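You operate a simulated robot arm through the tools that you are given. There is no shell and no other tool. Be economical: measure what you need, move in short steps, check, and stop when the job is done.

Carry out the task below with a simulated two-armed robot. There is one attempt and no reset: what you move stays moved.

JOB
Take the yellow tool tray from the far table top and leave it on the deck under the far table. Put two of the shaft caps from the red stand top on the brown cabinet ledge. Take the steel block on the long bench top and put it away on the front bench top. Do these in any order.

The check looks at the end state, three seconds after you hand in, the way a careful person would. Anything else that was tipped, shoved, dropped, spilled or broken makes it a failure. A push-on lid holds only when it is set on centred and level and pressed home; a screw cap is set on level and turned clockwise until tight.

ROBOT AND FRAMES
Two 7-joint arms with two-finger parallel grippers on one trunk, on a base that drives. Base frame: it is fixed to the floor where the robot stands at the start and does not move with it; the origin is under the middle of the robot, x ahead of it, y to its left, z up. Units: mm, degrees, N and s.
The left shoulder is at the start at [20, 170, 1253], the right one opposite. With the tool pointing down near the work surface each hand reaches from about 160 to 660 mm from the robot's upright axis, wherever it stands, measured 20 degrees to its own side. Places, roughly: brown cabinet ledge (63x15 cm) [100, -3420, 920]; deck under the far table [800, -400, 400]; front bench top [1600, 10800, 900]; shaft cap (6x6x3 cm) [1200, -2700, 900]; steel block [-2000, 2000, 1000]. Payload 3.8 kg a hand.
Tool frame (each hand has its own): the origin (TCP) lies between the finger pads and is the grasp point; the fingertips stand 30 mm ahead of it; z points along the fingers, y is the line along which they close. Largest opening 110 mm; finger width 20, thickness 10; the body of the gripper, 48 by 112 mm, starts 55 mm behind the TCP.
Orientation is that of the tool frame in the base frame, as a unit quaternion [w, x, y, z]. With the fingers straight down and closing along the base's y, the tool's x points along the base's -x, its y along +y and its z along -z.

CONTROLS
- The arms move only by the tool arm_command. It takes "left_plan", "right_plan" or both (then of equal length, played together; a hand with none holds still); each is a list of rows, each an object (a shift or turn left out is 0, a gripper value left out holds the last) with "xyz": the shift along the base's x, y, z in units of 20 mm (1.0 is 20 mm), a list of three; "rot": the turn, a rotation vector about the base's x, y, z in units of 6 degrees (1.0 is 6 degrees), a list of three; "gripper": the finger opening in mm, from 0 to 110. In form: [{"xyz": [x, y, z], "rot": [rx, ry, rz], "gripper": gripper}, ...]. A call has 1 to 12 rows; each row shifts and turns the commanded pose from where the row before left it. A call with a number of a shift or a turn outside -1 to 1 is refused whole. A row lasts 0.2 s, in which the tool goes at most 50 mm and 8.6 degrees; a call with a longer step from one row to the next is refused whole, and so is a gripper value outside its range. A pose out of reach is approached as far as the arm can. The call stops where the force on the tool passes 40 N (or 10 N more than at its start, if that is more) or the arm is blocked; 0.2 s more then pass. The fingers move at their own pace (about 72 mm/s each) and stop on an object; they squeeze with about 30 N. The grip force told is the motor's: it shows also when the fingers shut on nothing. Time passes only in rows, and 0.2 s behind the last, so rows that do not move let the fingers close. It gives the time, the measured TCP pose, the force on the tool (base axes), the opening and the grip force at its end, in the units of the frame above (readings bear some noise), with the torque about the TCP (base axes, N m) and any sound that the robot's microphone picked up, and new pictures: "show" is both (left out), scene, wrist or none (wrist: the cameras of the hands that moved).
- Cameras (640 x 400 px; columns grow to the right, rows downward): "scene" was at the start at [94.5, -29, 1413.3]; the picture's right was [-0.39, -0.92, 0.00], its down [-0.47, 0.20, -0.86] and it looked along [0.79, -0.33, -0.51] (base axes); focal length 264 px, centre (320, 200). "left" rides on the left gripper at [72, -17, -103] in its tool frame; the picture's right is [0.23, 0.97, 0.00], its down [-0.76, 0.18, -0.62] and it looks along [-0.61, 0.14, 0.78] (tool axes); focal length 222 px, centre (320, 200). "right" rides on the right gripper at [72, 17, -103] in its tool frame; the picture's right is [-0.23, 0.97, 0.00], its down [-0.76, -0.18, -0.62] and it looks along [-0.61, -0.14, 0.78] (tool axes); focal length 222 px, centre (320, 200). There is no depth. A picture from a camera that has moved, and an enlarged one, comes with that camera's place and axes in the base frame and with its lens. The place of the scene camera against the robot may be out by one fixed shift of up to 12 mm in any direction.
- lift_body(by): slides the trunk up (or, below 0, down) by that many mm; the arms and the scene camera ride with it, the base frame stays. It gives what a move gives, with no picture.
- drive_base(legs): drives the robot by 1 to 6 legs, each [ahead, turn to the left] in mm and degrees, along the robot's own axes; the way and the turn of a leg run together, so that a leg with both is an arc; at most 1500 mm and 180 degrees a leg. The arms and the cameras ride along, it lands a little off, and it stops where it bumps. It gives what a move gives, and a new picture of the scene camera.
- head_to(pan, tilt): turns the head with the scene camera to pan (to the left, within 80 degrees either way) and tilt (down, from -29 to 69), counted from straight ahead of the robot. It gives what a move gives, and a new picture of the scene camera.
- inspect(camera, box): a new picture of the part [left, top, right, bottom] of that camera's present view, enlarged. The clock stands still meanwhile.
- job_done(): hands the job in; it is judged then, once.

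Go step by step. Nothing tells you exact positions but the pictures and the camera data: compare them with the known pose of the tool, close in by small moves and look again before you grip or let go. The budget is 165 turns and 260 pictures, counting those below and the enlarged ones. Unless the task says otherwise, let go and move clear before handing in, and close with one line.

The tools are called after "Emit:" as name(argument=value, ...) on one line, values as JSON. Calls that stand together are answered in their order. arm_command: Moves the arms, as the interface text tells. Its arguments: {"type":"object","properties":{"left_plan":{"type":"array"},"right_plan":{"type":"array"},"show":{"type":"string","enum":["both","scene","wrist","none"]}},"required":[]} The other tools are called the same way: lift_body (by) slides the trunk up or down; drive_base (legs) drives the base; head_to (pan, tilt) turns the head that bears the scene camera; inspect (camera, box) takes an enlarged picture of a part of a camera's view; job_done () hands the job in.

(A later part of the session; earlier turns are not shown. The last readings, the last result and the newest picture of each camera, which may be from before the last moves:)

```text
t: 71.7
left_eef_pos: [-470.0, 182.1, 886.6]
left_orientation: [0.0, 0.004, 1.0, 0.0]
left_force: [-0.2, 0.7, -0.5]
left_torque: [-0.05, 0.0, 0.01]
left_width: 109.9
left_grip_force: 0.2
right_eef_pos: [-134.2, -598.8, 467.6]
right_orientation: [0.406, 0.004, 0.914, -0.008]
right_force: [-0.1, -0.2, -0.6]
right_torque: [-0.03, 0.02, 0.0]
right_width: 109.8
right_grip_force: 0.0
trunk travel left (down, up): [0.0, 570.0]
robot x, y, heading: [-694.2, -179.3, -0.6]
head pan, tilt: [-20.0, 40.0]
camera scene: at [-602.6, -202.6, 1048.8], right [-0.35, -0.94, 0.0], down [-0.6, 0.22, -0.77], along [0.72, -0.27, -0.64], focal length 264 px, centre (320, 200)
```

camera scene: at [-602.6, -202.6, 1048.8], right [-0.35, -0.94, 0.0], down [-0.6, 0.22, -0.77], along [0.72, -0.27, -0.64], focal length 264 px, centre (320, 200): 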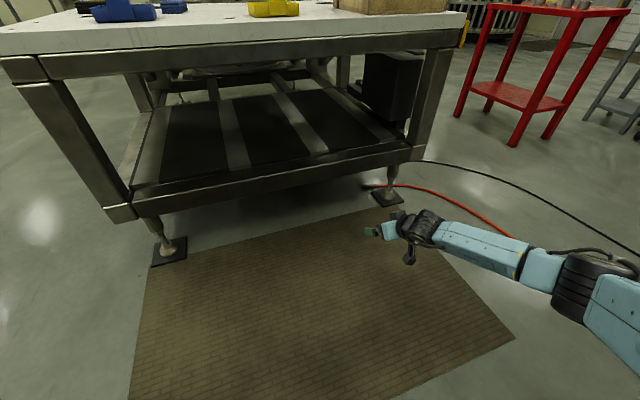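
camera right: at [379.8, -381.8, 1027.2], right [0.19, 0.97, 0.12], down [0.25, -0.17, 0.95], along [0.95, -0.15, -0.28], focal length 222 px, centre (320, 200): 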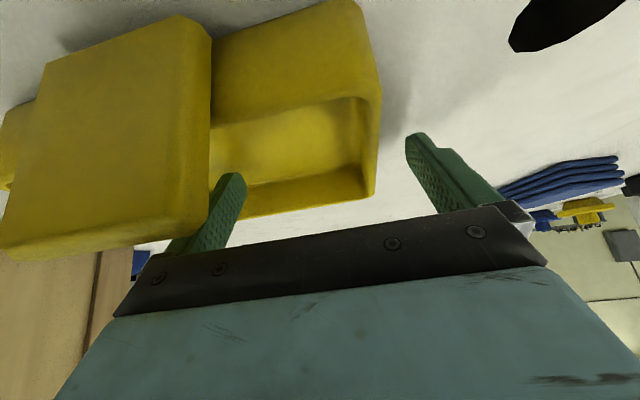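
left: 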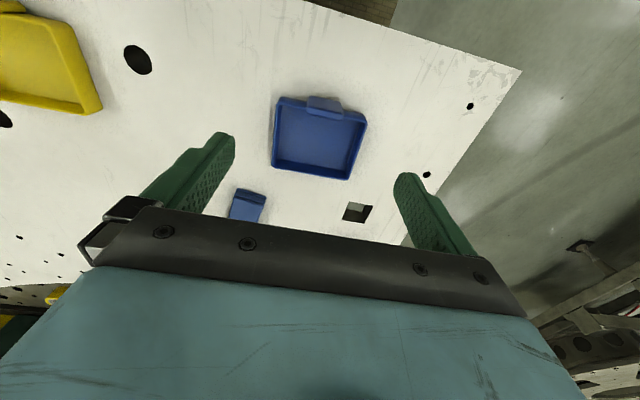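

This low-elbow posture reaches deck depth with room to spare. I'll keep it: raise the trunk, shift the base to y≈0 and drive up to the tray.

Emit:
lift_body(by=565)

Emit:
drive_base(legs=[[0, 90], [190, 0], [0, -90], [630, 0]])

Emit:
head_to(pan=-30, tilt=45)

Emit:
arm_command(right_plan=[{}], show="wrist")

```text
refused: 565 is not a number from -400 to 400
```

```text
t: 83.4
left_eef_pos: [76.4, 354.7, 886.9]
left_orientation: [0.001, 0.013, 1.0, 0.0]
left_force: [0.3, 0.0, -0.4]
left_torque: [-0.01, -0.03, -0.01]
left_width: 110.1
left_grip_force: 0.0
right_eef_pos: [397.3, -430.1, 468.1]
right_orientation: [0.403, 0.011, 0.915, -0.009]
right_force: [-12.2, 0.3, 8.5]
right_torque: [0.59, 0.18, 0.69]
right_width: 109.9
right_grip_force: 0.0
trunk travel left (down, up): [0.0, 570.0]
robot x, y, heading: [-150.4, -2.3, -1.5]
head pan, tilt: [-20.0, 40.0]
stopped in leg 4: the force on the tool passed its limit at 360 N (the readings are from after the stop); the commanded pose is now the measured one
camera scene: at [-62.0, -27.9, 1048.8], right [-0.37, -0.93, 0.0], down [-0.6, 0.24, -0.77], along [0.71, -0.28, -0.64], focal length 264 px, centre (320, 200)
```

scene: 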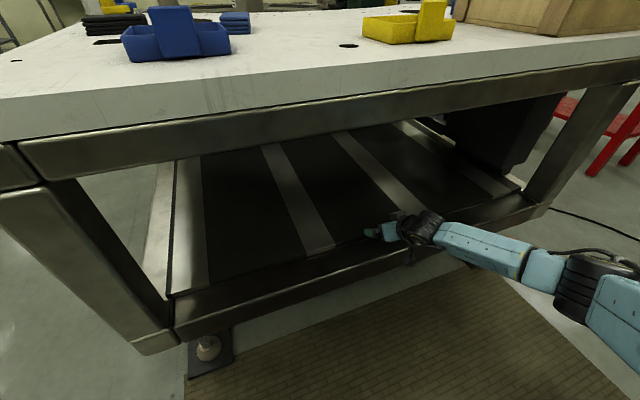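

```text
t: 84.2
left_eef_pos: [78.7, 353.9, 887.9]
left_orientation: [0.001, 0.014, 1.0, 0.0]
left_force: [-0.7, 0.0, 0.7]
left_torque: [0.02, -0.01, 0.0]
left_width: 109.8
left_grip_force: 0.0
right_eef_pos: [395.5, -430.1, 467.8]
right_orientation: [0.404, 0.011, 0.915, -0.01]
right_force: [-16.1, -0.2, 14.8]
right_torque: [0.77, 0.21, 0.97]
right_width: 109.8
right_grip_force: 0.1
trunk travel left (down, up): [0.0, 570.0]
robot x, y, heading: [-152.7, -4.0, -1.4]
head pan, tilt: [-30.0, 45.0]
camera scene: at [-72.0, -38.9, 1041.8], right [-0.52, -0.85, 0.0], down [-0.6, 0.37, -0.71], along [0.6, -0.37, -0.71], focal length 264 px, centre (320, 200)
```

scene: 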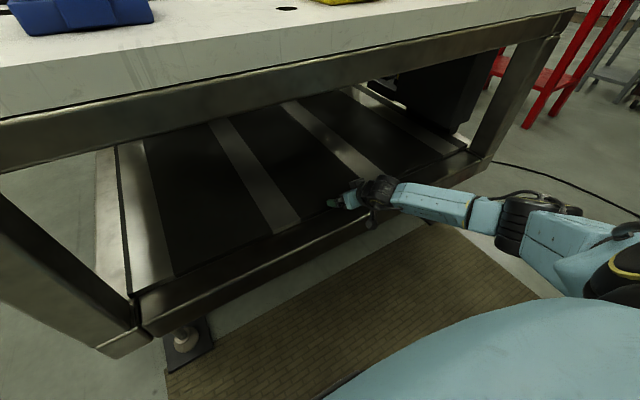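

```text
t: 84.6
left_eef_pos: [76.6, 354.9, 887.6]
left_orientation: [0.0, 0.013, 1.0, -0.001]
left_force: [0.0, -0.4, 0.7]
left_torque: [-0.01, -0.01, 0.0]
left_width: 110.0
left_grip_force: 0.1
right_eef_pos: [395.3, -431.0, 467.0]
right_orientation: [0.404, 0.01, 0.915, -0.01]
right_force: [-17.3, 0.1, 15.0]
right_torque: [0.83, 0.24, 1.0]
right_width: 109.4
right_grip_force: 0.0
trunk travel left (down, up): [0.0, 570.0]
robot x, y, heading: [-151.5, 0.2, -1.7]
head pan, tilt: [-30.0, 45.0]
camera right: at [271.7, -409.6, 483.1], right [0.18, 0.97, 0.16], down [0.05, -0.17, 0.98], along [0.98, -0.17, -0.08], focal length 222 px, centre (320, 200)
```

right: 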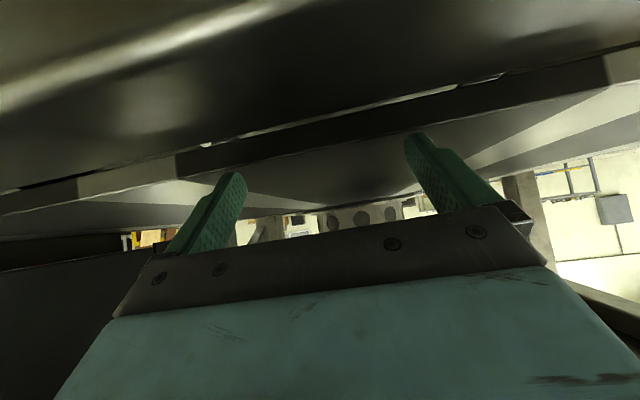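

The refused lift let the hand bump the deck's front rail; I must not chain dependent moves. I'll back off and check the table.

Emit:
drive_base(legs=[[-350, 0]])

```text
t: 86.8
left_eef_pos: [-271.3, 363.2, 887.7]
left_orientation: [0.0, 0.013, 1.0, 0.0]
left_force: [0.3, -0.7, 0.0]
left_torque: [-0.02, -0.03, 0.01]
left_width: 110.3
left_grip_force: 0.1
right_eef_pos: [46.4, -421.2, 466.5]
right_orientation: [0.403, 0.012, 0.915, -0.01]
right_force: [0.6, -0.5, 0.0]
right_torque: [-0.06, 0.01, 0.0]
right_width: 110.1
right_grip_force: 0.0
trunk travel left (down, up): [0.0, 570.0]
robot x, y, heading: [-498.0, 10.0, -1.8]
head pan, tilt: [-30.0, 45.0]
camera scene: at [-420.0, -29.9, 1041.6], right [-0.52, -0.85, 0.0], down [-0.6, 0.37, -0.71], along [0.6, -0.37, -0.71], focal length 264 px, centre (320, 200)
```

scene: 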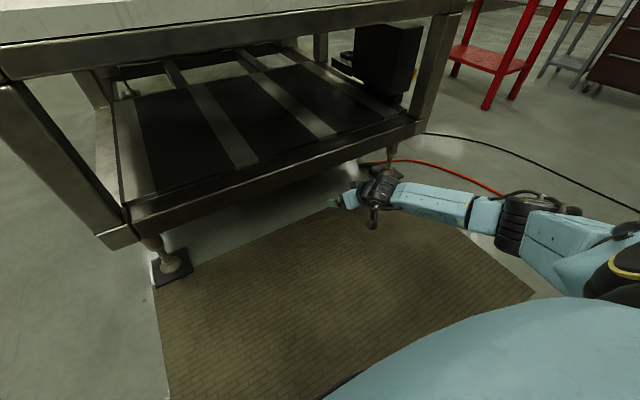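

Emit:
lift_body(by=400)

Emit:
lift_body(by=165)

Emit:
head_to(pan=-20, tilt=40)

```text
t: 90.7
left_eef_pos: [-269.9, 363.7, 1286.8]
left_orientation: [0.0, 0.013, 1.0, 0.001]
left_force: [0.0, 0.0, -0.2]
left_torque: [-0.02, -0.01, 0.01]
left_width: 110.0
left_grip_force: 0.0
right_eef_pos: [46.7, -422.4, 865.3]
right_orientation: [0.402, 0.013, 0.915, -0.011]
right_force: [-0.5, 0.5, -0.8]
right_torque: [0.0, 0.0, -0.01]
right_width: 109.9
right_grip_force: 0.0
trunk travel left (down, up): [-400.0, 170.0]
robot x, y, heading: [-497.4, 6.9, -1.5]
head pan, tilt: [-30.0, 45.0]
```

```text
t: 92.5
left_eef_pos: [-270.0, 363.2, 1451.4]
left_orientation: [0.0, 0.014, 1.0, 0.0]
left_force: [-0.2, 0.8, 0.7]
left_torque: [0.0, 0.0, 0.0]
left_width: 110.0
left_grip_force: 0.2
right_eef_pos: [46.6, -422.9, 1031.4]
right_orientation: [0.402, 0.012, 0.915, -0.011]
right_force: [-1.1, 0.3, 0.6]
right_torque: [-0.01, -0.01, 0.03]
right_width: 109.7
right_grip_force: 0.0
trunk travel left (down, up): [-565.0, 5.0]
robot x, y, heading: [-499.9, 7.6, -1.5]
head pan, tilt: [-30.0, 45.0]
```

```text
t: 93.2
left_eef_pos: [-271.0, 363.2, 1452.4]
left_orientation: [0.001, 0.014, 1.0, 0.0]
left_force: [0.4, 0.1, 1.1]
left_torque: [0.01, 0.03, -0.02]
left_width: 109.9
left_grip_force: 0.1
right_eef_pos: [47.0, -422.8, 1030.8]
right_orientation: [0.402, 0.012, 0.915, -0.011]
right_force: [0.1, -0.4, -1.1]
right_torque: [-0.01, -0.01, 0.01]
right_width: 109.8
right_grip_force: 0.1
trunk travel left (down, up): [-565.0, 5.0]
robot x, y, heading: [-498.2, 5.6, -1.6]
head pan, tilt: [-20.0, 40.0]
camera scene: at [-410.2, -18.7, 1613.8], right [-0.37, -0.93, 0.0], down [-0.6, 0.24, -0.77], along [0.71, -0.28, -0.64], focal length 264 px, centre (320, 200)
```

scene: 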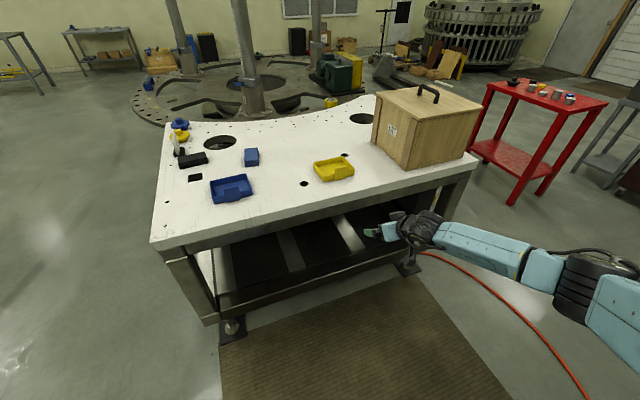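

Everything on the table is upright. Now drive forward above the tray.

Emit:
drive_base(legs=[[0, 1.6], [400, 0]])

Emit:
arm_command(right_plan=[{}], show="wrist")

```text
t: 96.1
left_eef_pos: [113.8, 368.9, 1451.4]
left_orientation: [0.0, 0.001, 1.0, 0.0]
left_force: [0.8, -0.5, -0.5]
left_torque: [-0.02, -0.01, -0.01]
left_width: 110.2
left_grip_force: 0.0
right_eef_pos: [452.6, -405.9, 1030.6]
right_orientation: [0.402, -0.001, 0.916, -0.005]
right_force: [-0.1, -0.4, -0.9]
right_torque: [0.03, 0.0, 0.0]
right_width: 110.2
right_grip_force: 0.1
trunk travel left (down, up): [-565.0, 5.0]
robot x, y, heading: [-106.6, 7.1, -0.1]
head pan, tilt: [-20.0, 40.0]
camera scene: at [-15.1, -16.2, 1613.8], right [-0.34, -0.94, 0.0], down [-0.6, 0.22, -0.77], along [0.72, -0.26, -0.64], focal length 264 px, centre (320, 200)
```

scene: 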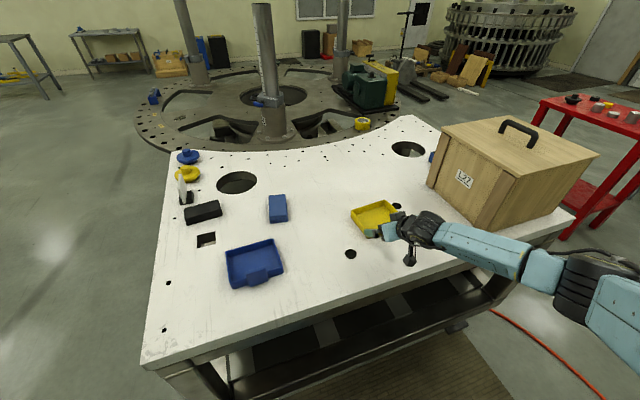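

```text
t: 96.5
left_eef_pos: [113.1, 368.9, 1453.2]
left_orientation: [0.001, 0.001, 1.0, 0.0]
left_force: [-0.4, 0.6, 0.2]
left_torque: [0.0, -0.01, 0.01]
left_width: 109.7
left_grip_force: 0.0
right_eef_pos: [452.1, -406.8, 1031.7]
right_orientation: [0.403, -0.001, 0.915, -0.004]
right_force: [-0.3, 0.3, 0.0]
right_torque: [0.01, -0.04, -0.01]
right_width: 110.0
right_grip_force: 0.1
trunk travel left (down, up): [-565.0, 5.0]
robot x, y, heading: [-106.3, 4.3, -0.2]
head pan, tilt: [-20.0, 40.0]
camera right: at [326.8, -389.3, 1047.0], right [0.16, 0.97, 0.16], down [0.05, -0.17, 0.98], along [0.99, -0.14, -0.08], focal length 222 px, centre (320, 200)
```

right: 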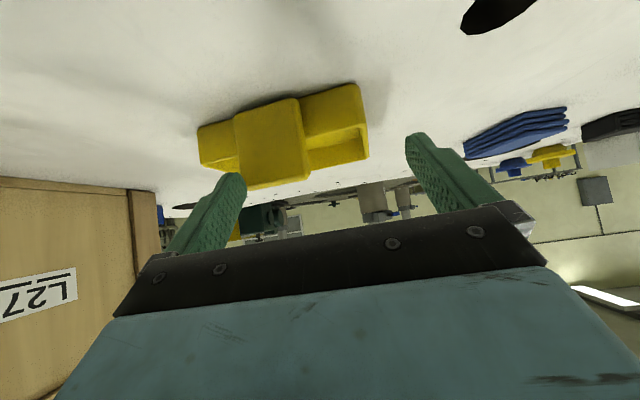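

Emit:
inspect(camera="scene", box=[320, 170, 480, 270])

```text
4.00 times, centred on (400, 220) of scene
camera zoom: at [-16.0, -16.3, 1613.9], right [-0.34, -0.94, 0.0], down [-0.6, 0.22, -0.77], along [0.72, -0.26, -0.64], focal length 1056 px, centre (0, 120)
```

zoom: 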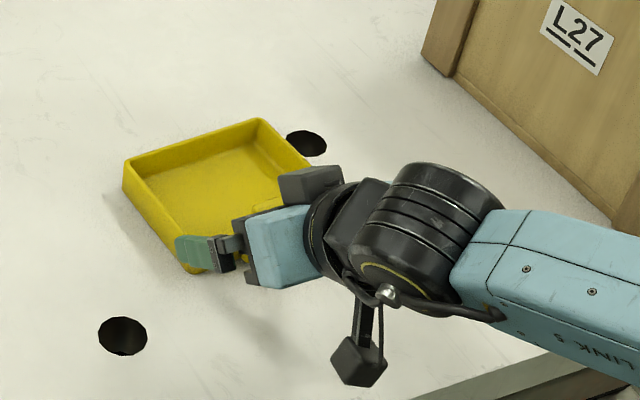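

The tray looks some 30 mm farther than before; I'll close in by the wrist camera.

Emit:
arm_command(right_plan=[{"xyz": [0.7, 0.7, -0.5]}, {"xyz": [0.7, 0.6, -0.5]}, {"xyz": [0.7, 0.5, -0.5]}], show="both")

```text
t: 97.3
left_eef_pos: [114.3, 369.4, 1452.6]
left_orientation: [0.0, 0.0, 1.0, 0.0]
left_force: [0.7, 0.2, -0.7]
left_torque: [-0.02, 0.04, 0.0]
left_width: 109.8
left_grip_force: 0.1
right_eef_pos: [493.1, -369.6, 1002.0]
right_orientation: [0.402, -0.001, 0.916, -0.004]
right_force: [0.8, 0.6, 0.9]
right_torque: [0.01, 0.04, 0.0]
right_width: 110.3
right_grip_force: 0.1
trunk travel left (down, up): [-565.0, 5.0]
robot x, y, heading: [-106.8, 8.3, -0.1]
head pan, tilt: [-20.0, 40.0]
camera scene: at [-14.4, -15.7, 1613.8], right [-0.34, -0.94, 0.0], down [-0.6, 0.22, -0.77], along [0.72, -0.26, -0.64], focal length 264 px, centre (320, 200)
camera right: at [369.4, -352.4, 1016.7], right [0.16, 0.97, 0.16], down [0.06, -0.17, 0.98], along [0.99, -0.15, -0.08], focal length 222 px, centre (320, 200)
```

scene: 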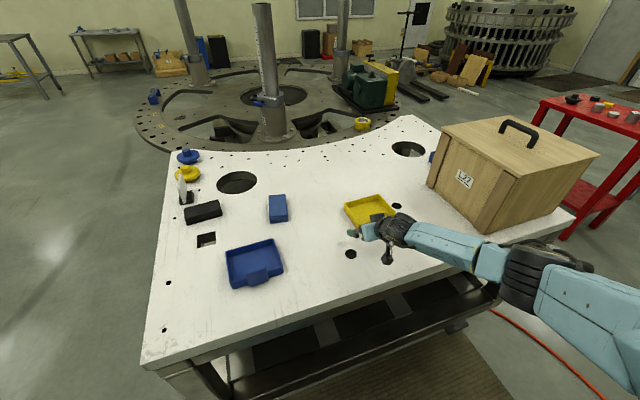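
right: 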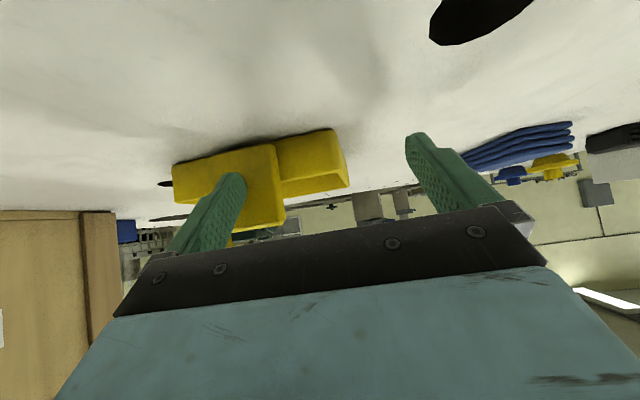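

The table top is actually near z≈940, so a finger pushed the tray tab a bit forward. I'll lift clear and look again.

Emit:
arm_command(right_plan=[{"xyz": [-1, 0, 0.3]}, {"xyz": [-0.5, 0, 1]}, {"xyz": [-0.5, 0, 1]}, {"xyz": [-0.5, 0, 1]}, {"xyz": [0, 0, 1]}, {"xyz": [0, 0, 1]}], show="wrist")

Emit:
inspect(camera="scene", box=[320, 170, 480, 270])

```text
t: 98.7
left_eef_pos: [112.9, 369.4, 1451.5]
left_orientation: [0.001, 0.0, 1.0, 0.0]
left_force: [0.1, 0.1, -0.2]
left_torque: [0.0, 0.01, 0.0]
left_width: 109.8
left_grip_force: 0.1
right_eef_pos: [443.4, -371.5, 1107.8]
right_orientation: [0.402, 0.0, 0.916, -0.005]
right_force: [0.0, 0.1, 0.1]
right_torque: [0.0, -0.03, -0.01]
right_width: 109.8
right_grip_force: 0.1
trunk travel left (down, up): [-565.0, 5.0]
robot x, y, heading: [-103.2, 6.3, 0.1]
head pan, tilt: [-20.0, 40.0]
camera right: at [318.2, -353.6, 1123.6], right [0.16, 0.97, 0.16], down [0.06, -0.17, 0.98], along [0.99, -0.14, -0.08], focal length 222 px, centre (320, 200)
```

right: 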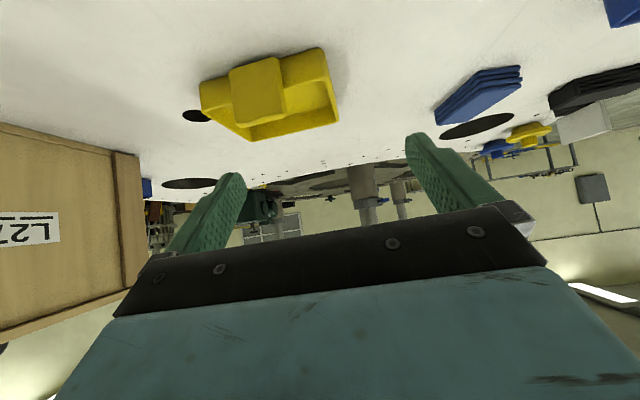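

```text
4.00 times, centred on (400, 220) of scene
camera zoom: at [-15.6, -16.3, 1613.9], right [-0.34, -0.94, 0.0], down [-0.6, 0.22, -0.77], along [0.72, -0.26, -0.64], focal length 1056 px, centre (0, 120)
```

zoom: 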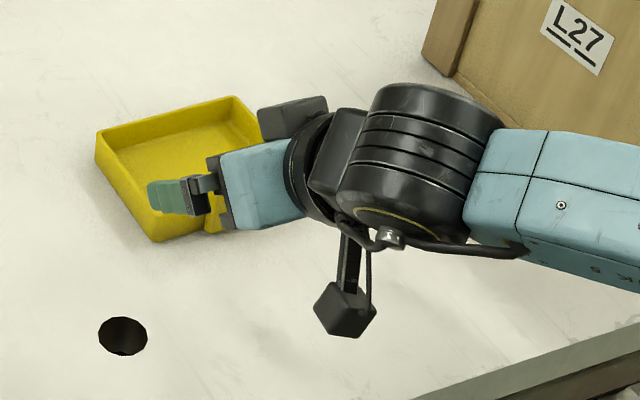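

Emit:
drive_base(legs=[[85, 0]])

Emit:
arm_command(right_plan=[{"xyz": [0, 0.5, 0]}, {"xyz": [0, 0.4, -0.5]}, {"xyz": [0, 0, -1]}, {"xyz": [0, 0, -1]}], show="wrist")

```text
t: 99.8
left_eef_pos: [198.4, 368.3, 1451.8]
left_orientation: [0.0, 0.0, 1.0, 0.0]
left_force: [0.5, 0.2, 0.7]
left_torque: [-0.01, 0.01, -0.01]
left_width: 109.9
left_grip_force: 0.1
right_eef_pos: [527.7, -370.9, 1107.3]
right_orientation: [0.402, -0.001, 0.916, -0.005]
right_force: [-0.5, -0.1, -0.8]
right_torque: [0.02, 0.02, -0.01]
right_width: 109.9
right_grip_force: 0.0
trunk travel left (down, up): [-565.0, 5.0]
robot x, y, heading: [-25.6, 8.1, -0.0]
head pan, tilt: [-20.0, 40.0]
camera scene: at [70.1, -16.3, 1613.8], right [-0.34, -0.94, 0.0], down [-0.6, 0.22, -0.77], along [0.72, -0.26, -0.64], focal length 264 px, centre (320, 200)
```

scene: 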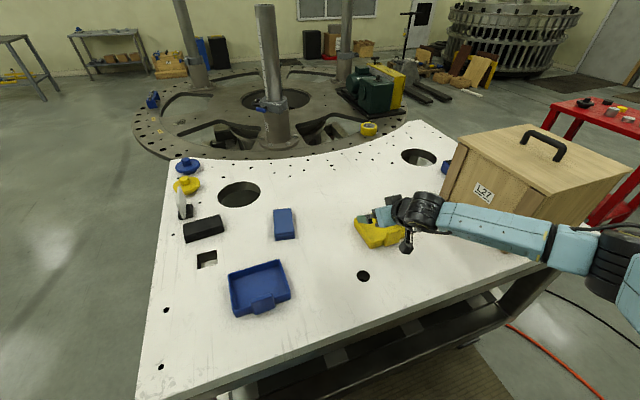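

```text
t: 100.8
left_eef_pos: [199.0, 368.8, 1452.8]
left_orientation: [0.0, -0.001, 1.0, -0.001]
left_force: [0.6, 0.2, 0.0]
left_torque: [-0.02, -0.02, -0.01]
left_width: 110.1
left_grip_force: 0.1
right_eef_pos: [528.7, -353.7, 1056.5]
right_orientation: [0.402, 0.0, 0.916, -0.006]
right_force: [-0.1, -0.4, 0.2]
right_torque: [-0.01, 0.04, -0.01]
right_width: 110.1
right_grip_force: 0.2
trunk travel left (down, up): [-565.0, 5.0]
robot x, y, heading: [-20.3, 8.2, -0.0]
head pan, tilt: [-20.0, 40.0]
camera right: at [404.4, -335.5, 1071.8], right [0.16, 0.97, 0.16], down [0.06, -0.17, 0.98], along [0.99, -0.14, -0.08], focal length 222 px, centre (320, 200)
```

right: 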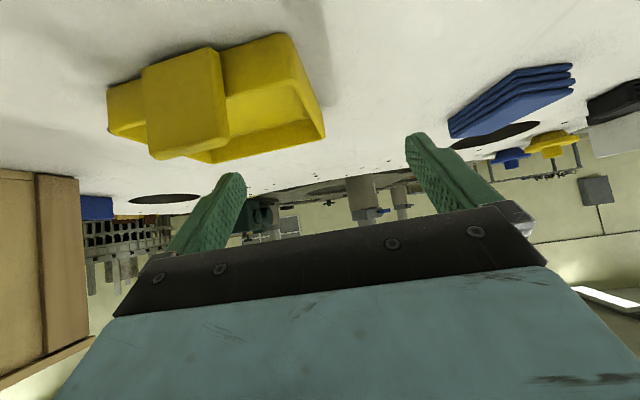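

Emit:
arm_command(right_plan=[{"xyz": [1, -0.1, 0]}, {"xyz": [1, -0.1, 0]}, {"xyz": [1, -0.1, 0], "rot": [0, 0, 0.4]}], show="none")

Emit:
lift_body(by=-45)

Emit:
arm_command(right_plan=[{}], show="both")

```text
t: 101.6
left_eef_pos: [198.6, 368.4, 1452.1]
left_orientation: [0.0, 0.0, 1.0, -0.001]
left_force: [0.1, -0.7, -0.1]
left_torque: [-0.01, 0.01, -0.01]
left_width: 110.0
left_grip_force: 0.1
right_eef_pos: [589.8, -359.4, 1056.7]
right_orientation: [0.403, -0.02, 0.915, 0.004]
right_force: [1.6, -0.1, -0.4]
right_torque: [-0.03, 0.02, -0.02]
right_width: 110.1
right_grip_force: 0.1
trunk travel left (down, up): [-565.0, 5.0]
robot x, y, heading: [-19.1, 6.8, 0.0]
head pan, tilt: [-20.0, 40.0]
```

```text
t: 102.4
left_eef_pos: [199.0, 368.1, 1407.9]
left_orientation: [0.001, -0.001, 1.0, 0.0]
left_force: [-0.5, -0.8, -0.1]
left_torque: [0.01, 0.01, 0.03]
left_width: 109.8
left_grip_force: 0.0
right_eef_pos: [588.7, -360.0, 1011.2]
right_orientation: [0.402, -0.019, 0.915, 0.003]
right_force: [-0.1, -0.7, 0.8]
right_torque: [-0.01, 0.01, 0.0]
right_width: 109.7
right_grip_force: 0.1
trunk travel left (down, up): [-520.0, 50.0]
robot x, y, heading: [-19.7, 8.0, 0.2]
head pan, tilt: [-20.0, 40.0]
```

```text
t: 102.8
left_eef_pos: [196.1, 369.5, 1406.3]
left_orientation: [0.002, 0.0, 1.0, 0.0]
left_force: [0.0, 0.4, 0.5]
left_torque: [0.0, 0.01, 0.02]
left_width: 110.1
left_grip_force: 0.0
right_eef_pos: [589.6, -358.9, 1011.1]
right_orientation: [0.401, -0.02, 0.916, 0.003]
right_force: [0.4, -0.2, 0.5]
right_torque: [-0.02, -0.01, 0.0]
right_width: 110.2
right_grip_force: 0.0
trunk travel left (down, up): [-520.0, 50.0]
robot x, y, heading: [-18.4, 3.3, 0.1]
head pan, tilt: [-20.0, 40.0]
camera scene: at [69.5, -16.3, 1568.9], right [-0.34, -0.94, 0.0], down [-0.6, 0.22, -0.77], along [0.72, -0.26, -0.64], focal length 264 px, centre (320, 200)
camera right: at [463.5, -347.3, 1027.2], right [0.12, 0.98, 0.16], down [0.06, -0.17, 0.98], along [0.99, -0.1, -0.08], focal length 222 px, centre (320, 200)
```

scene: 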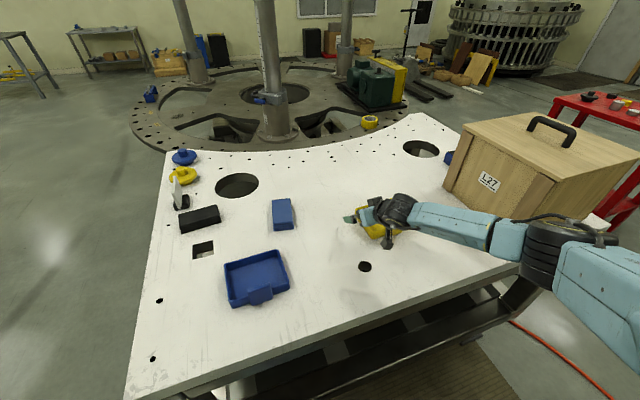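
right: 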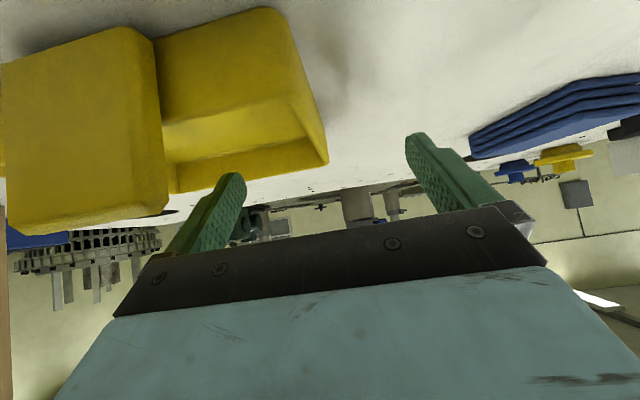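

Emit:
arm_command(right_plan=[{"xyz": [0, 0, -0.5]}, {"xyz": [0, 0, -0.5]}, {"xyz": [0, 0, -0.5]}, {}], show="wrist")

```text
t: 103.6
left_eef_pos: [198.0, 369.6, 1407.2]
left_orientation: [0.001, 0.0, 1.0, -0.001]
left_force: [0.2, -0.8, 0.8]
left_torque: [0.03, 0.03, -0.02]
left_width: 110.1
left_grip_force: 0.0
right_eef_pos: [597.1, -362.2, 998.8]
right_orientation: [0.414, -0.021, 0.91, 0.003]
right_force: [-6.3, 2.6, 23.2]
right_torque: [-1.21, 1.19, -0.5]
right_width: 109.9
right_grip_force: 0.0
trunk travel left (down, up): [-520.0, 50.0]
robot x, y, heading: [-23.5, 6.5, -0.1]
head pan, tilt: [-20.0, 40.0]
stopped in row 3 (right hand): the force on the tool passed its limit at 47 N (the readings are from after the stop); the commanded pose is now the measured one
camera right: at [470.9, -349.4, 1011.1], right [0.11, 0.98, 0.16], down [0.04, -0.16, 0.99], along [0.99, -0.1, -0.05], focal length 222 px, centre (320, 200)
```

right: 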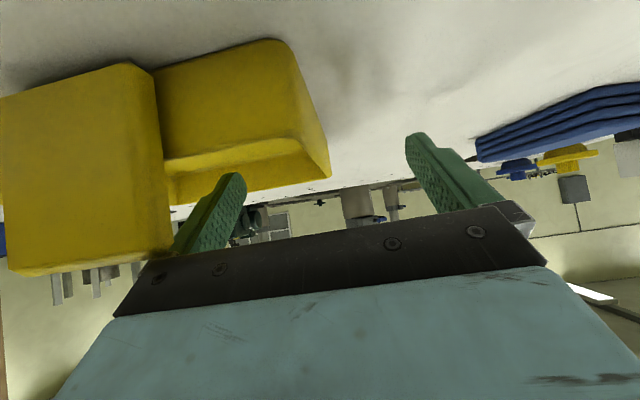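

The palm touches the tray's tab. I'll back up, shift farther along the wall and pitch slightly less.

Emit:
arm_command(right_plan=[{"xyz": [0, 0, 1]}, {"xyz": [0.5, 0, 0.2], "rot": [0, 0.6, 0]}, {"xyz": [0.5, 0.1, 0], "rot": [0, 0.6, 0]}, {"xyz": [0, 0, -0.5]}], show="wrist")

```text
t: 104.6
left_eef_pos: [199.2, 368.2, 1407.4]
left_orientation: [0.0, 0.0, 1.0, -0.001]
left_force: [-0.2, 0.3, 0.3]
left_torque: [0.0, 0.01, 0.01]
left_width: 109.9
left_grip_force: 0.0
right_eef_pos: [616.1, -358.9, 1007.1]
right_orientation: [0.352, -0.02, 0.936, 0.004]
right_force: [-0.9, -0.8, 0.5]
right_torque: [-0.03, 0.03, -0.05]
right_width: 109.9
right_grip_force: 0.1
trunk travel left (down, up): [-520.0, 50.0]
robot x, y, heading: [-20.5, 9.6, -0.0]
head pan, tilt: [-20.0, 40.0]
camera right: at [492.6, -346.7, 1036.6], right [0.13, 0.98, 0.14], down [0.17, -0.16, 0.97], along [0.98, -0.1, -0.19], focal length 222 px, centre (320, 200)
```

right: 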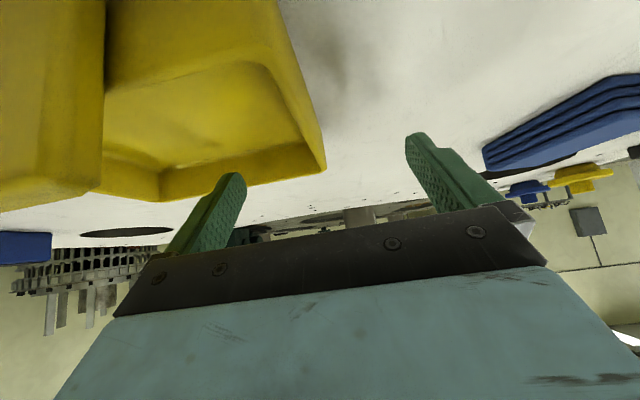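

Emit:
arm_command(right_plan=[{"xyz": [0, 0, -0.4]}, {"xyz": [0, 0, -0.4]}, {"xyz": [0, 0, -0.35]}, {}], show="wrist")

```text
t: 105.6
left_eef_pos: [199.5, 369.3, 1408.1]
left_orientation: [0.001, 0.0, 1.0, -0.001]
left_force: [-0.6, -0.3, 0.1]
left_torque: [0.0, 0.02, -0.03]
left_width: 110.2
left_grip_force: 0.1
right_eef_pos: [614.8, -359.4, 984.8]
right_orientation: [0.352, -0.02, 0.936, 0.003]
right_force: [-0.1, 0.6, -0.7]
right_torque: [0.03, 0.01, -0.02]
right_width: 109.9
right_grip_force: 0.0
trunk travel left (down, up): [-520.0, 50.0]
robot x, y, heading: [-21.7, 7.5, 0.2]
head pan, tilt: [-20.0, 40.0]
camera right: at [491.7, -347.4, 1013.9], right [0.13, 0.98, 0.14], down [0.17, -0.16, 0.97], along [0.98, -0.1, -0.19], focal length 222 px, centre (320, 200)
```

right: 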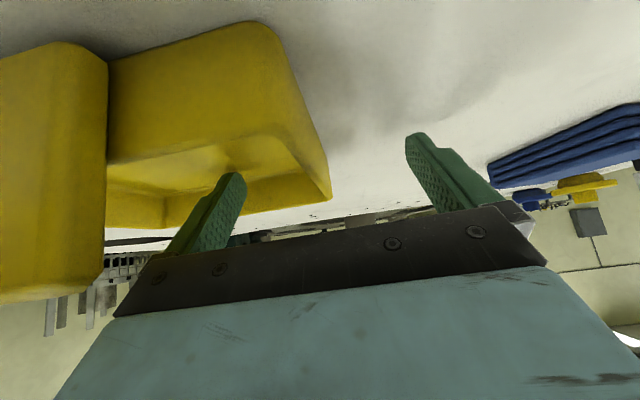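

Straddling the wall; close the gripper.

Emit:
arm_command(right_plan=[{"gripper": 30}, {"gripper": 0}, {"gripper": 0}, {"gripper": 0}, {"gripper": 0}, {"gripper": 0}], show="wrist")

```text
t: 107.0
left_eef_pos: [198.5, 368.8, 1408.6]
left_orientation: [0.001, -0.001, 1.0, -0.001]
left_force: [-0.6, 0.5, -0.1]
left_torque: [-0.03, -0.01, 0.02]
left_width: 110.1
left_grip_force: 0.0
right_eef_pos: [615.8, -359.8, 984.0]
right_orientation: [0.353, -0.021, 0.935, 0.004]
right_force: [0.5, -0.3, 0.8]
right_torque: [0.16, -0.05, -0.05]
right_width: 4.5
right_grip_force: 30.3
trunk travel left (down, up): [-520.0, 50.0]
robot x, y, heading: [-21.7, 6.6, -0.1]
head pan, tilt: [-20.0, 40.0]
camera right: at [491.9, -347.1, 1014.2], right [0.13, 0.98, 0.14], down [0.17, -0.16, 0.97], along [0.98, -0.1, -0.19], focal length 222 px, centre (320, 200)
```

right: 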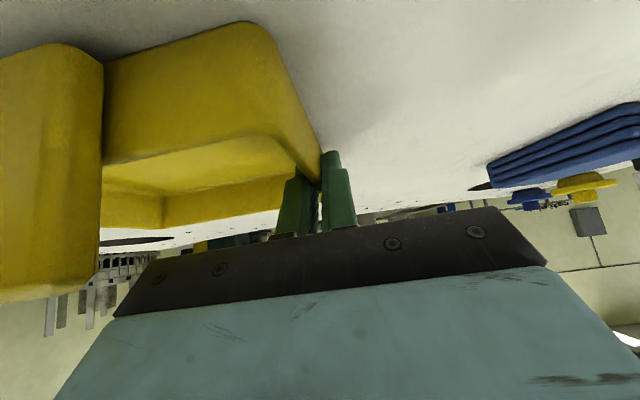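

Gripped (4.5 mm wall, centred). Lift with the trunk a little and check.

Emit:
arm_command(right_plan=[{"xyz": [0, 0, 0.5]}, {"xyz": [0, 0, 0.5]}, {"xyz": [0, 0, 0.5]}, {"xyz": [0, 0, 0.5]}, {}], show="both")

```text
t: 108.2
left_eef_pos: [199.5, 368.1, 1408.4]
left_orientation: [0.0, 0.0, 1.0, 0.001]
left_force: [0.6, 0.2, 0.7]
left_torque: [0.01, 0.03, 0.0]
left_width: 110.0
left_grip_force: 0.1
right_eef_pos: [614.4, -360.7, 1024.7]
right_orientation: [0.352, -0.02, 0.936, 0.004]
right_force: [-0.4, -0.2, -2.6]
right_torque: [0.19, -0.06, 0.02]
right_width: 4.5
right_grip_force: 30.6
trunk travel left (down, up): [-520.0, 50.0]
robot x, y, heading: [-22.4, 6.3, -0.1]
head pan, tilt: [-20.0, 40.0]
camera scene: at [69.8, -16.6, 1568.8], right [-0.34, -0.94, 0.0], down [-0.6, 0.22, -0.77], along [0.72, -0.26, -0.64], focal length 264 px, centre (320, 200)
camera right: at [491.4, -348.3, 1053.8], right [0.13, 0.98, 0.14], down [0.17, -0.16, 0.97], along [0.98, -0.1, -0.19], focal length 222 px, centre (320, 200)
```

scene: 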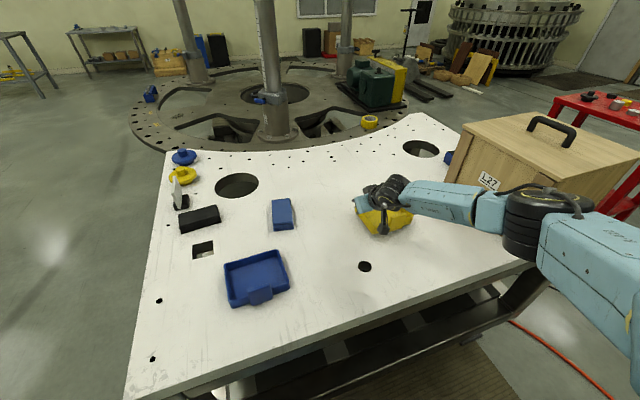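
right: 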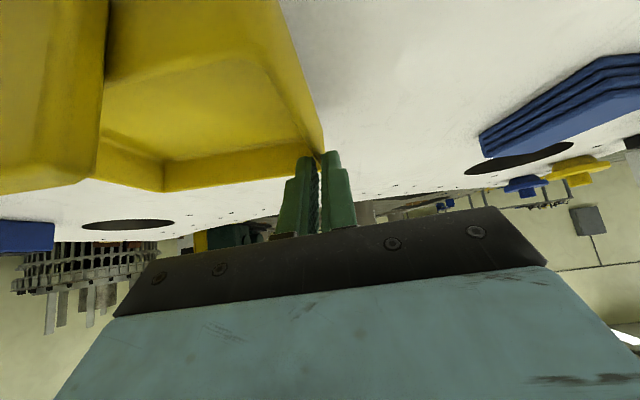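

Emit:
lift_body(by=45)

Emit:
drive_base(legs=[[-700, 0]])

Emit:
inspect(camera="scene", box=[320, 150, 480, 250])

```text
t: 109.1
left_eef_pos: [198.4, 368.3, 1452.6]
left_orientation: [0.0, -0.001, 1.0, -0.001]
left_force: [0.4, -0.2, 0.6]
left_torque: [0.06, -0.02, -0.03]
left_width: 109.9
left_grip_force: 0.0
right_eef_pos: [614.5, -359.8, 1068.9]
right_orientation: [0.352, -0.02, 0.936, 0.003]
right_force: [-0.2, -0.1, -2.4]
right_torque: [0.17, -0.07, -0.04]
right_width: 4.5
right_grip_force: 29.9
trunk travel left (down, up): [-565.0, 5.0]
robot x, y, heading: [-22.0, 6.8, -0.3]
head pan, tilt: [-20.0, 40.0]
```

```text
t: 113.0
left_eef_pos: [-508.8, 369.1, 1452.0]
left_orientation: [0.0, -0.004, 1.0, 0.0]
left_force: [0.6, 1.1, 0.2]
left_torque: [0.02, 0.0, -0.03]
left_width: 110.0
left_grip_force: 0.0
right_eef_pos: [-88.0, -358.1, 1070.5]
right_orientation: [0.351, -0.023, 0.936, 0.006]
right_force: [0.7, -0.5, -2.1]
right_torque: [0.13, -0.03, 0.01]
right_width: 4.4
right_grip_force: 29.5
trunk travel left (down, up): [-565.0, 5.0]
robot x, y, heading: [-728.5, 2.4, 0.2]
head pan, tilt: [-20.0, 40.0]
camera scene: at [-634.7, -17.4, 1613.8], right [-0.34, -0.94, 0.0], down [-0.61, 0.22, -0.77], along [0.72, -0.26, -0.64], focal length 264 px, centre (320, 200)
```

scene: 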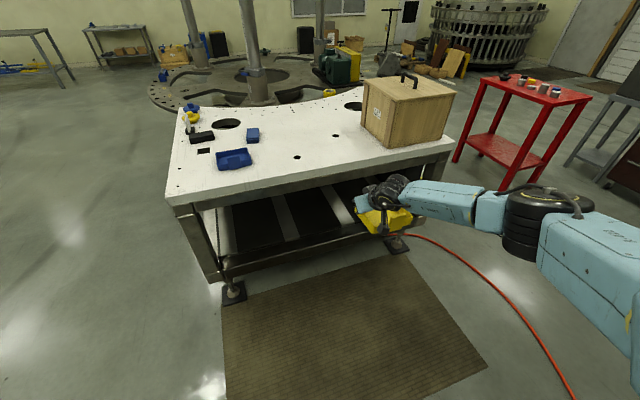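

```text
4.00 times, centred on (400, 200) of scene
camera zoom: at [-634.7, -17.4, 1613.8], right [-0.34, -0.94, 0.0], down [-0.61, 0.22, -0.77], along [0.72, -0.26, -0.64], focal length 1056 px, centre (0, 200)
```

zoom: 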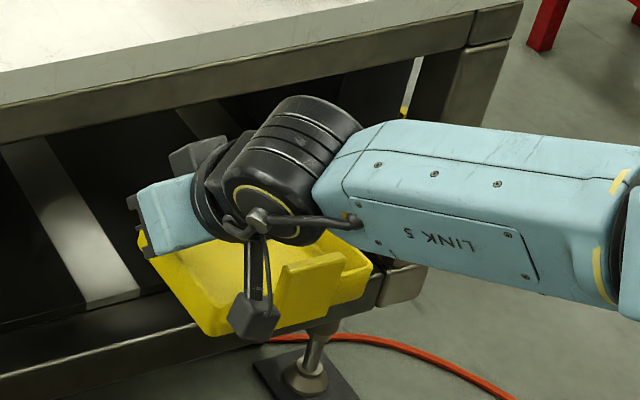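

Tray is held nearly level. I'll raise the hand 60 mm, lower the trunk fully, then check before driving in.

Emit:
arm_command(right_plan=[{"xyz": [0, 0, 1]}, {"xyz": [0, 0, 1]}, {"xyz": [0, 0, 1]}], show="none")

Emit:
lift_body(by=-400)

Emit:
lift_body(by=-165)

Emit:
head_to(pan=-20, tilt=25)

```text
t: 113.8
left_eef_pos: [-508.6, 367.4, 1452.4]
left_orientation: [0.0, -0.003, 1.0, 0.001]
left_force: [0.1, 0.2, -0.5]
left_torque: [0.01, -0.01, 0.0]
left_width: 110.0
left_grip_force: 0.1
right_eef_pos: [-86.8, -358.3, 1130.4]
right_orientation: [0.351, -0.023, 0.936, 0.004]
right_force: [0.0, 0.2, -1.3]
right_torque: [0.17, -0.05, -0.03]
right_width: 4.4
right_grip_force: 29.5
trunk travel left (down, up): [-565.0, 5.0]
robot x, y, heading: [-725.8, 8.0, 0.1]
head pan, tilt: [-20.0, 40.0]
```

```text
t: 117.6
left_eef_pos: [-508.8, 368.0, 1052.1]
left_orientation: [0.0, -0.003, 1.0, 0.0]
left_force: [0.7, 0.0, -0.3]
left_torque: [-0.01, -0.02, 0.03]
left_width: 110.1
left_grip_force: 0.1
right_eef_pos: [-87.2, -358.7, 729.9]
right_orientation: [0.351, -0.024, 0.936, 0.006]
right_force: [0.3, 0.3, -2.4]
right_torque: [0.14, -0.02, -0.08]
right_width: 4.8
right_grip_force: 30.0
trunk travel left (down, up): [-165.0, 405.0]
robot x, y, heading: [-724.5, 5.7, 0.3]
head pan, tilt: [-20.0, 40.0]
```

```text
t: 119.5
left_eef_pos: [-507.4, 369.1, 886.6]
left_orientation: [0.0, -0.004, 1.0, 0.0]
left_force: [-0.1, -0.3, -0.1]
left_torque: [0.01, 0.0, 0.0]
left_width: 109.9
left_grip_force: 0.1
right_eef_pos: [-86.1, -357.2, 565.7]
right_orientation: [0.352, -0.024, 0.936, 0.005]
right_force: [-0.7, -0.7, -3.0]
right_torque: [0.15, -0.09, 0.01]
right_width: 4.4
right_grip_force: 30.2
trunk travel left (down, up): [0.0, 570.0]
robot x, y, heading: [-728.8, 3.0, 0.1]
head pan, tilt: [-20.0, 40.0]
```

```text
t: 120.2
left_eef_pos: [-507.4, 367.9, 887.0]
left_orientation: [0.0, -0.003, 1.0, 0.0]
left_force: [-0.5, 0.8, -0.3]
left_torque: [-0.06, -0.01, 0.0]
left_width: 110.0
left_grip_force: 0.0
right_eef_pos: [-87.1, -357.1, 564.4]
right_orientation: [0.352, -0.024, 0.936, 0.005]
right_force: [-0.3, 0.1, -3.6]
right_torque: [0.16, -0.06, -0.02]
right_width: 4.3
right_grip_force: 29.8
trunk travel left (down, up): [0.0, 570.0]
robot x, y, heading: [-725.2, 6.8, 0.4]
head pan, tilt: [-20.0, 25.0]
camera scene: at [-628.2, -19.7, 1072.1], right [-0.34, -0.94, 0.0], down [-0.4, 0.14, -0.91], along [0.85, -0.31, -0.42], focal length 264 px, centre (320, 200)
```

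scene: 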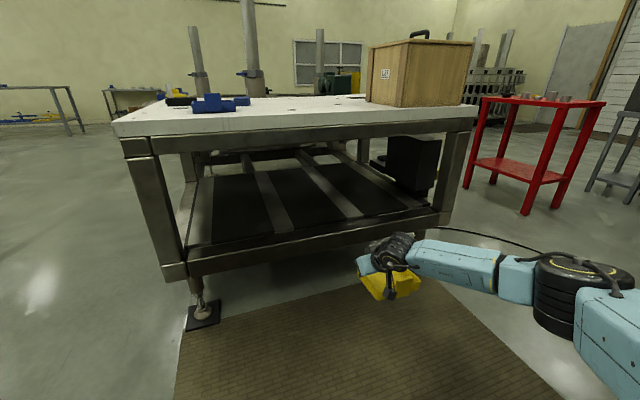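

Emit:
drive_base(legs=[[450, 0]])

Emit:
arm_command(right_plan=[{}], show="wrist")

```text
t: 123.0
left_eef_pos: [-57.5, 370.4, 886.7]
left_orientation: [0.0, -0.001, 1.0, 0.0]
left_force: [-0.4, 0.3, 0.3]
left_torque: [0.0, 0.0, 0.01]
left_width: 110.0
left_grip_force: 0.1
right_eef_pos: [361.6, -357.0, 564.4]
right_orientation: [0.351, -0.021, 0.936, 0.005]
right_force: [0.1, 0.5, -2.0]
right_torque: [0.16, -0.03, -0.1]
right_width: 4.7
right_grip_force: 29.5
trunk travel left (down, up): [0.0, 570.0]
robot x, y, heading: [-279.4, 10.6, 0.3]
head pan, tilt: [-20.0, 25.0]
camera scene: at [-177.9, -18.0, 1072.1], right [-0.34, -0.94, 0.0], down [-0.4, 0.14, -0.91], along [0.85, -0.31, -0.42], focal length 264 px, centre (320, 200)
```

scene: 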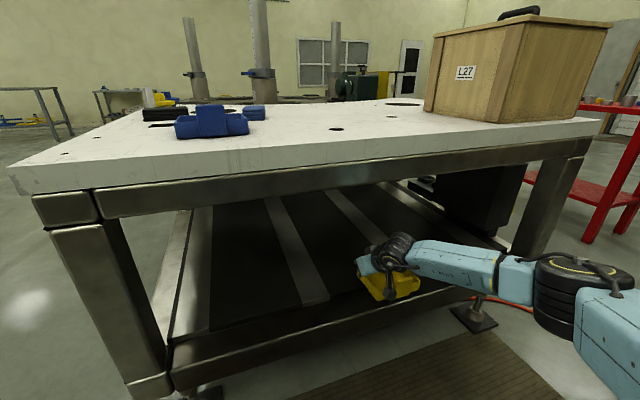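

```text
t: 123.3
left_eef_pos: [-57.2, 369.8, 887.7]
left_orientation: [0.0, -0.001, 1.0, 0.0]
left_force: [-0.8, -0.6, -0.1]
left_torque: [-0.02, 0.03, 0.0]
left_width: 110.0
left_grip_force: 0.1
right_eef_pos: [362.4, -358.4, 563.9]
right_orientation: [0.352, -0.022, 0.936, 0.004]
right_force: [-0.6, 0.0, -1.7]
right_torque: [0.19, -0.03, -0.1]
right_width: 4.4
right_grip_force: 30.4
trunk travel left (down, up): [0.0, 570.0]
robot x, y, heading: [-274.9, 9.6, 0.1]
head pan, tilt: [-20.0, 25.0]
camera right: at [239.4, -345.3, 593.7], right [0.13, 0.98, 0.14], down [0.17, -0.16, 0.97], along [0.98, -0.1, -0.19], focal length 222 px, centre (320, 200)
```

right: 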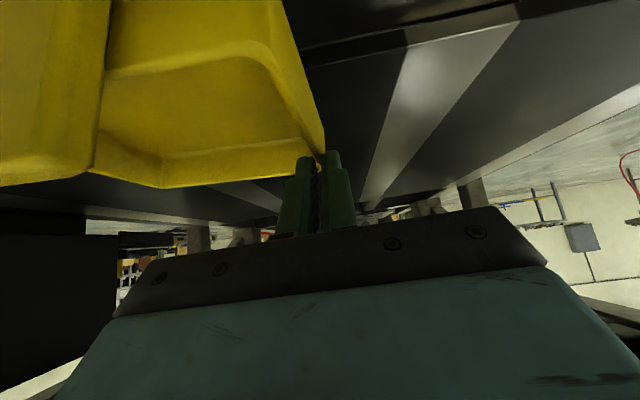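

Emit:
drive_base(legs=[[220, 0]])

Emit:
arm_command(right_plan=[{}], show="wrist")

```text
t: 125.0
left_eef_pos: [163.9, 372.9, 888.8]
left_orientation: [0.0, -0.004, 1.0, 0.0]
left_force: [1.0, -0.5, 0.4]
left_torque: [-0.01, -0.03, 0.0]
left_width: 110.3
left_grip_force: 0.0
right_eef_pos: [586.9, -352.2, 565.6]
right_orientation: [0.352, -0.024, 0.936, 0.006]
right_force: [-0.5, 0.6, -2.1]
right_torque: [0.17, 0.02, -0.1]
right_width: 4.5
right_grip_force: 29.9
trunk travel left (down, up): [0.0, 570.0]
robot x, y, heading: [-54.9, 6.6, 0.5]
head pan, tilt: [-20.0, 25.0]
camera scene: at [44.7, -16.4, 1072.1], right [-0.33, -0.94, 0.0], down [-0.4, 0.14, -0.91], along [0.85, -0.3, -0.42], focal length 264 px, centre (320, 200)
```

scene: 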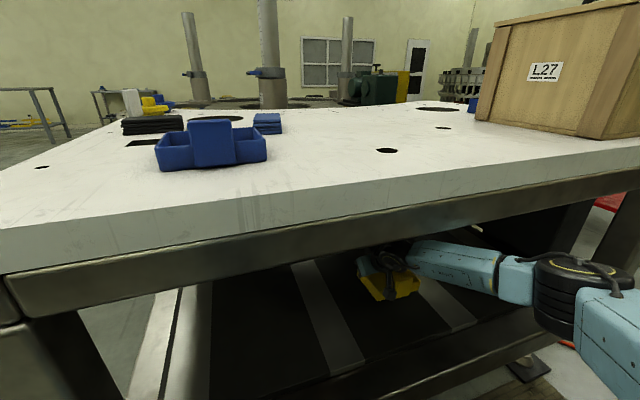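

```text
t: 125.5
left_eef_pos: [163.0, 372.3, 887.7]
left_orientation: [0.0, -0.004, 1.0, 0.001]
left_force: [-0.9, 0.0, -0.3]
left_torque: [0.0, -0.02, -0.01]
left_width: 110.0
left_grip_force: 0.1
right_eef_pos: [586.8, -353.4, 564.6]
right_orientation: [0.352, -0.024, 0.936, 0.005]
right_force: [0.1, 0.0, -3.8]
right_torque: [0.16, -0.1, 0.07]
right_width: 4.5
right_grip_force: 30.2
trunk travel left (down, up): [0.0, 570.0]
robot x, y, heading: [-52.8, 8.4, 0.3]
head pan, tilt: [-20.0, 25.0]
camera right: at [463.3, -341.9, 593.6], right [0.12, 0.98, 0.14], down [0.17, -0.16, 0.97], along [0.98, -0.1, -0.19], focal length 222 px, centre (320, 200)
```

right: 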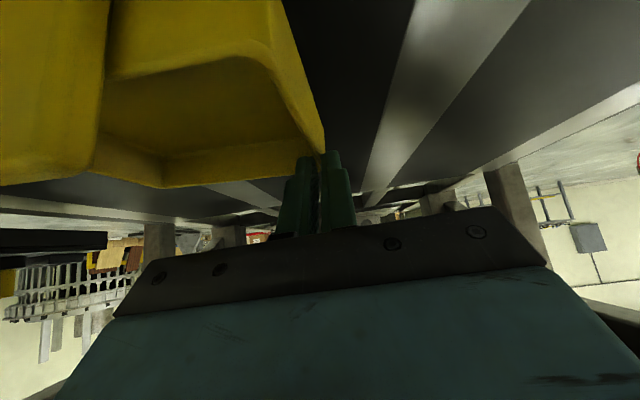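

Emit:
arm_command(right_plan=[{"xyz": [0, 0, -0.8]}, {"xyz": [0, 0, -0.8]}, {"xyz": [0, 0, -0.8]}, {"xyz": [0, 0, -0.4]}], show="none")

Emit:
arm_command(right_plan=[{"xyz": [0, 0, -0.2]}, {}], show="both")

```text
t: 126.5
left_eef_pos: [163.4, 372.7, 886.9]
left_orientation: [0.001, -0.004, 1.0, 0.0]
left_force: [0.2, -0.3, 0.9]
left_torque: [0.02, -0.01, -0.01]
left_width: 110.2
left_grip_force: 0.1
right_eef_pos: [586.6, -354.0, 508.2]
right_orientation: [0.352, -0.025, 0.936, 0.005]
right_force: [0.5, -0.1, -1.1]
right_torque: [0.11, -0.03, -0.02]
right_width: 4.7
right_grip_force: 29.7
trunk travel left (down, up): [0.0, 570.0]
robot x, y, heading: [-56.1, 8.3, 0.4]
head pan, tilt: [-20.0, 25.0]
```

```text
t: 127.0
left_eef_pos: [163.8, 372.7, 888.1]
left_orientation: [0.002, -0.004, 1.0, 0.0]
left_force: [0.1, 0.1, 0.0]
left_torque: [-0.03, -0.03, 0.02]
left_width: 110.0
left_grip_force: 0.0
right_eef_pos: [586.6, -353.7, 505.2]
right_orientation: [0.352, -0.024, 0.936, 0.005]
right_force: [-0.2, 0.4, -0.7]
right_torque: [0.06, 0.0, -0.01]
right_width: 4.3
right_grip_force: 29.6
trunk travel left (down, up): [0.0, 570.0]
robot x, y, heading: [-54.9, 8.3, 0.4]
head pan, tilt: [-20.0, 25.0]
camera scene: at [44.6, -16.3, 1072.1], right [-0.34, -0.94, 0.0], down [-0.4, 0.14, -0.91], along [0.85, -0.3, -0.42], focal length 264 px, centre (320, 200)
camera right: at [463.1, -342.1, 533.6], right [0.12, 0.98, 0.14], down [0.17, -0.16, 0.97], along [0.98, -0.09, -0.19], focal length 222 px, centre (320, 200)
```

scene: 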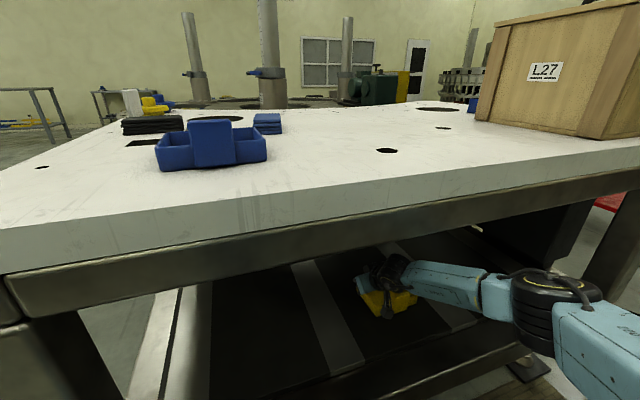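
right: 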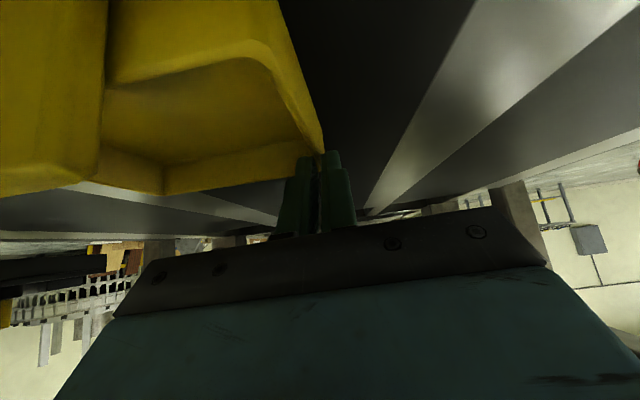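

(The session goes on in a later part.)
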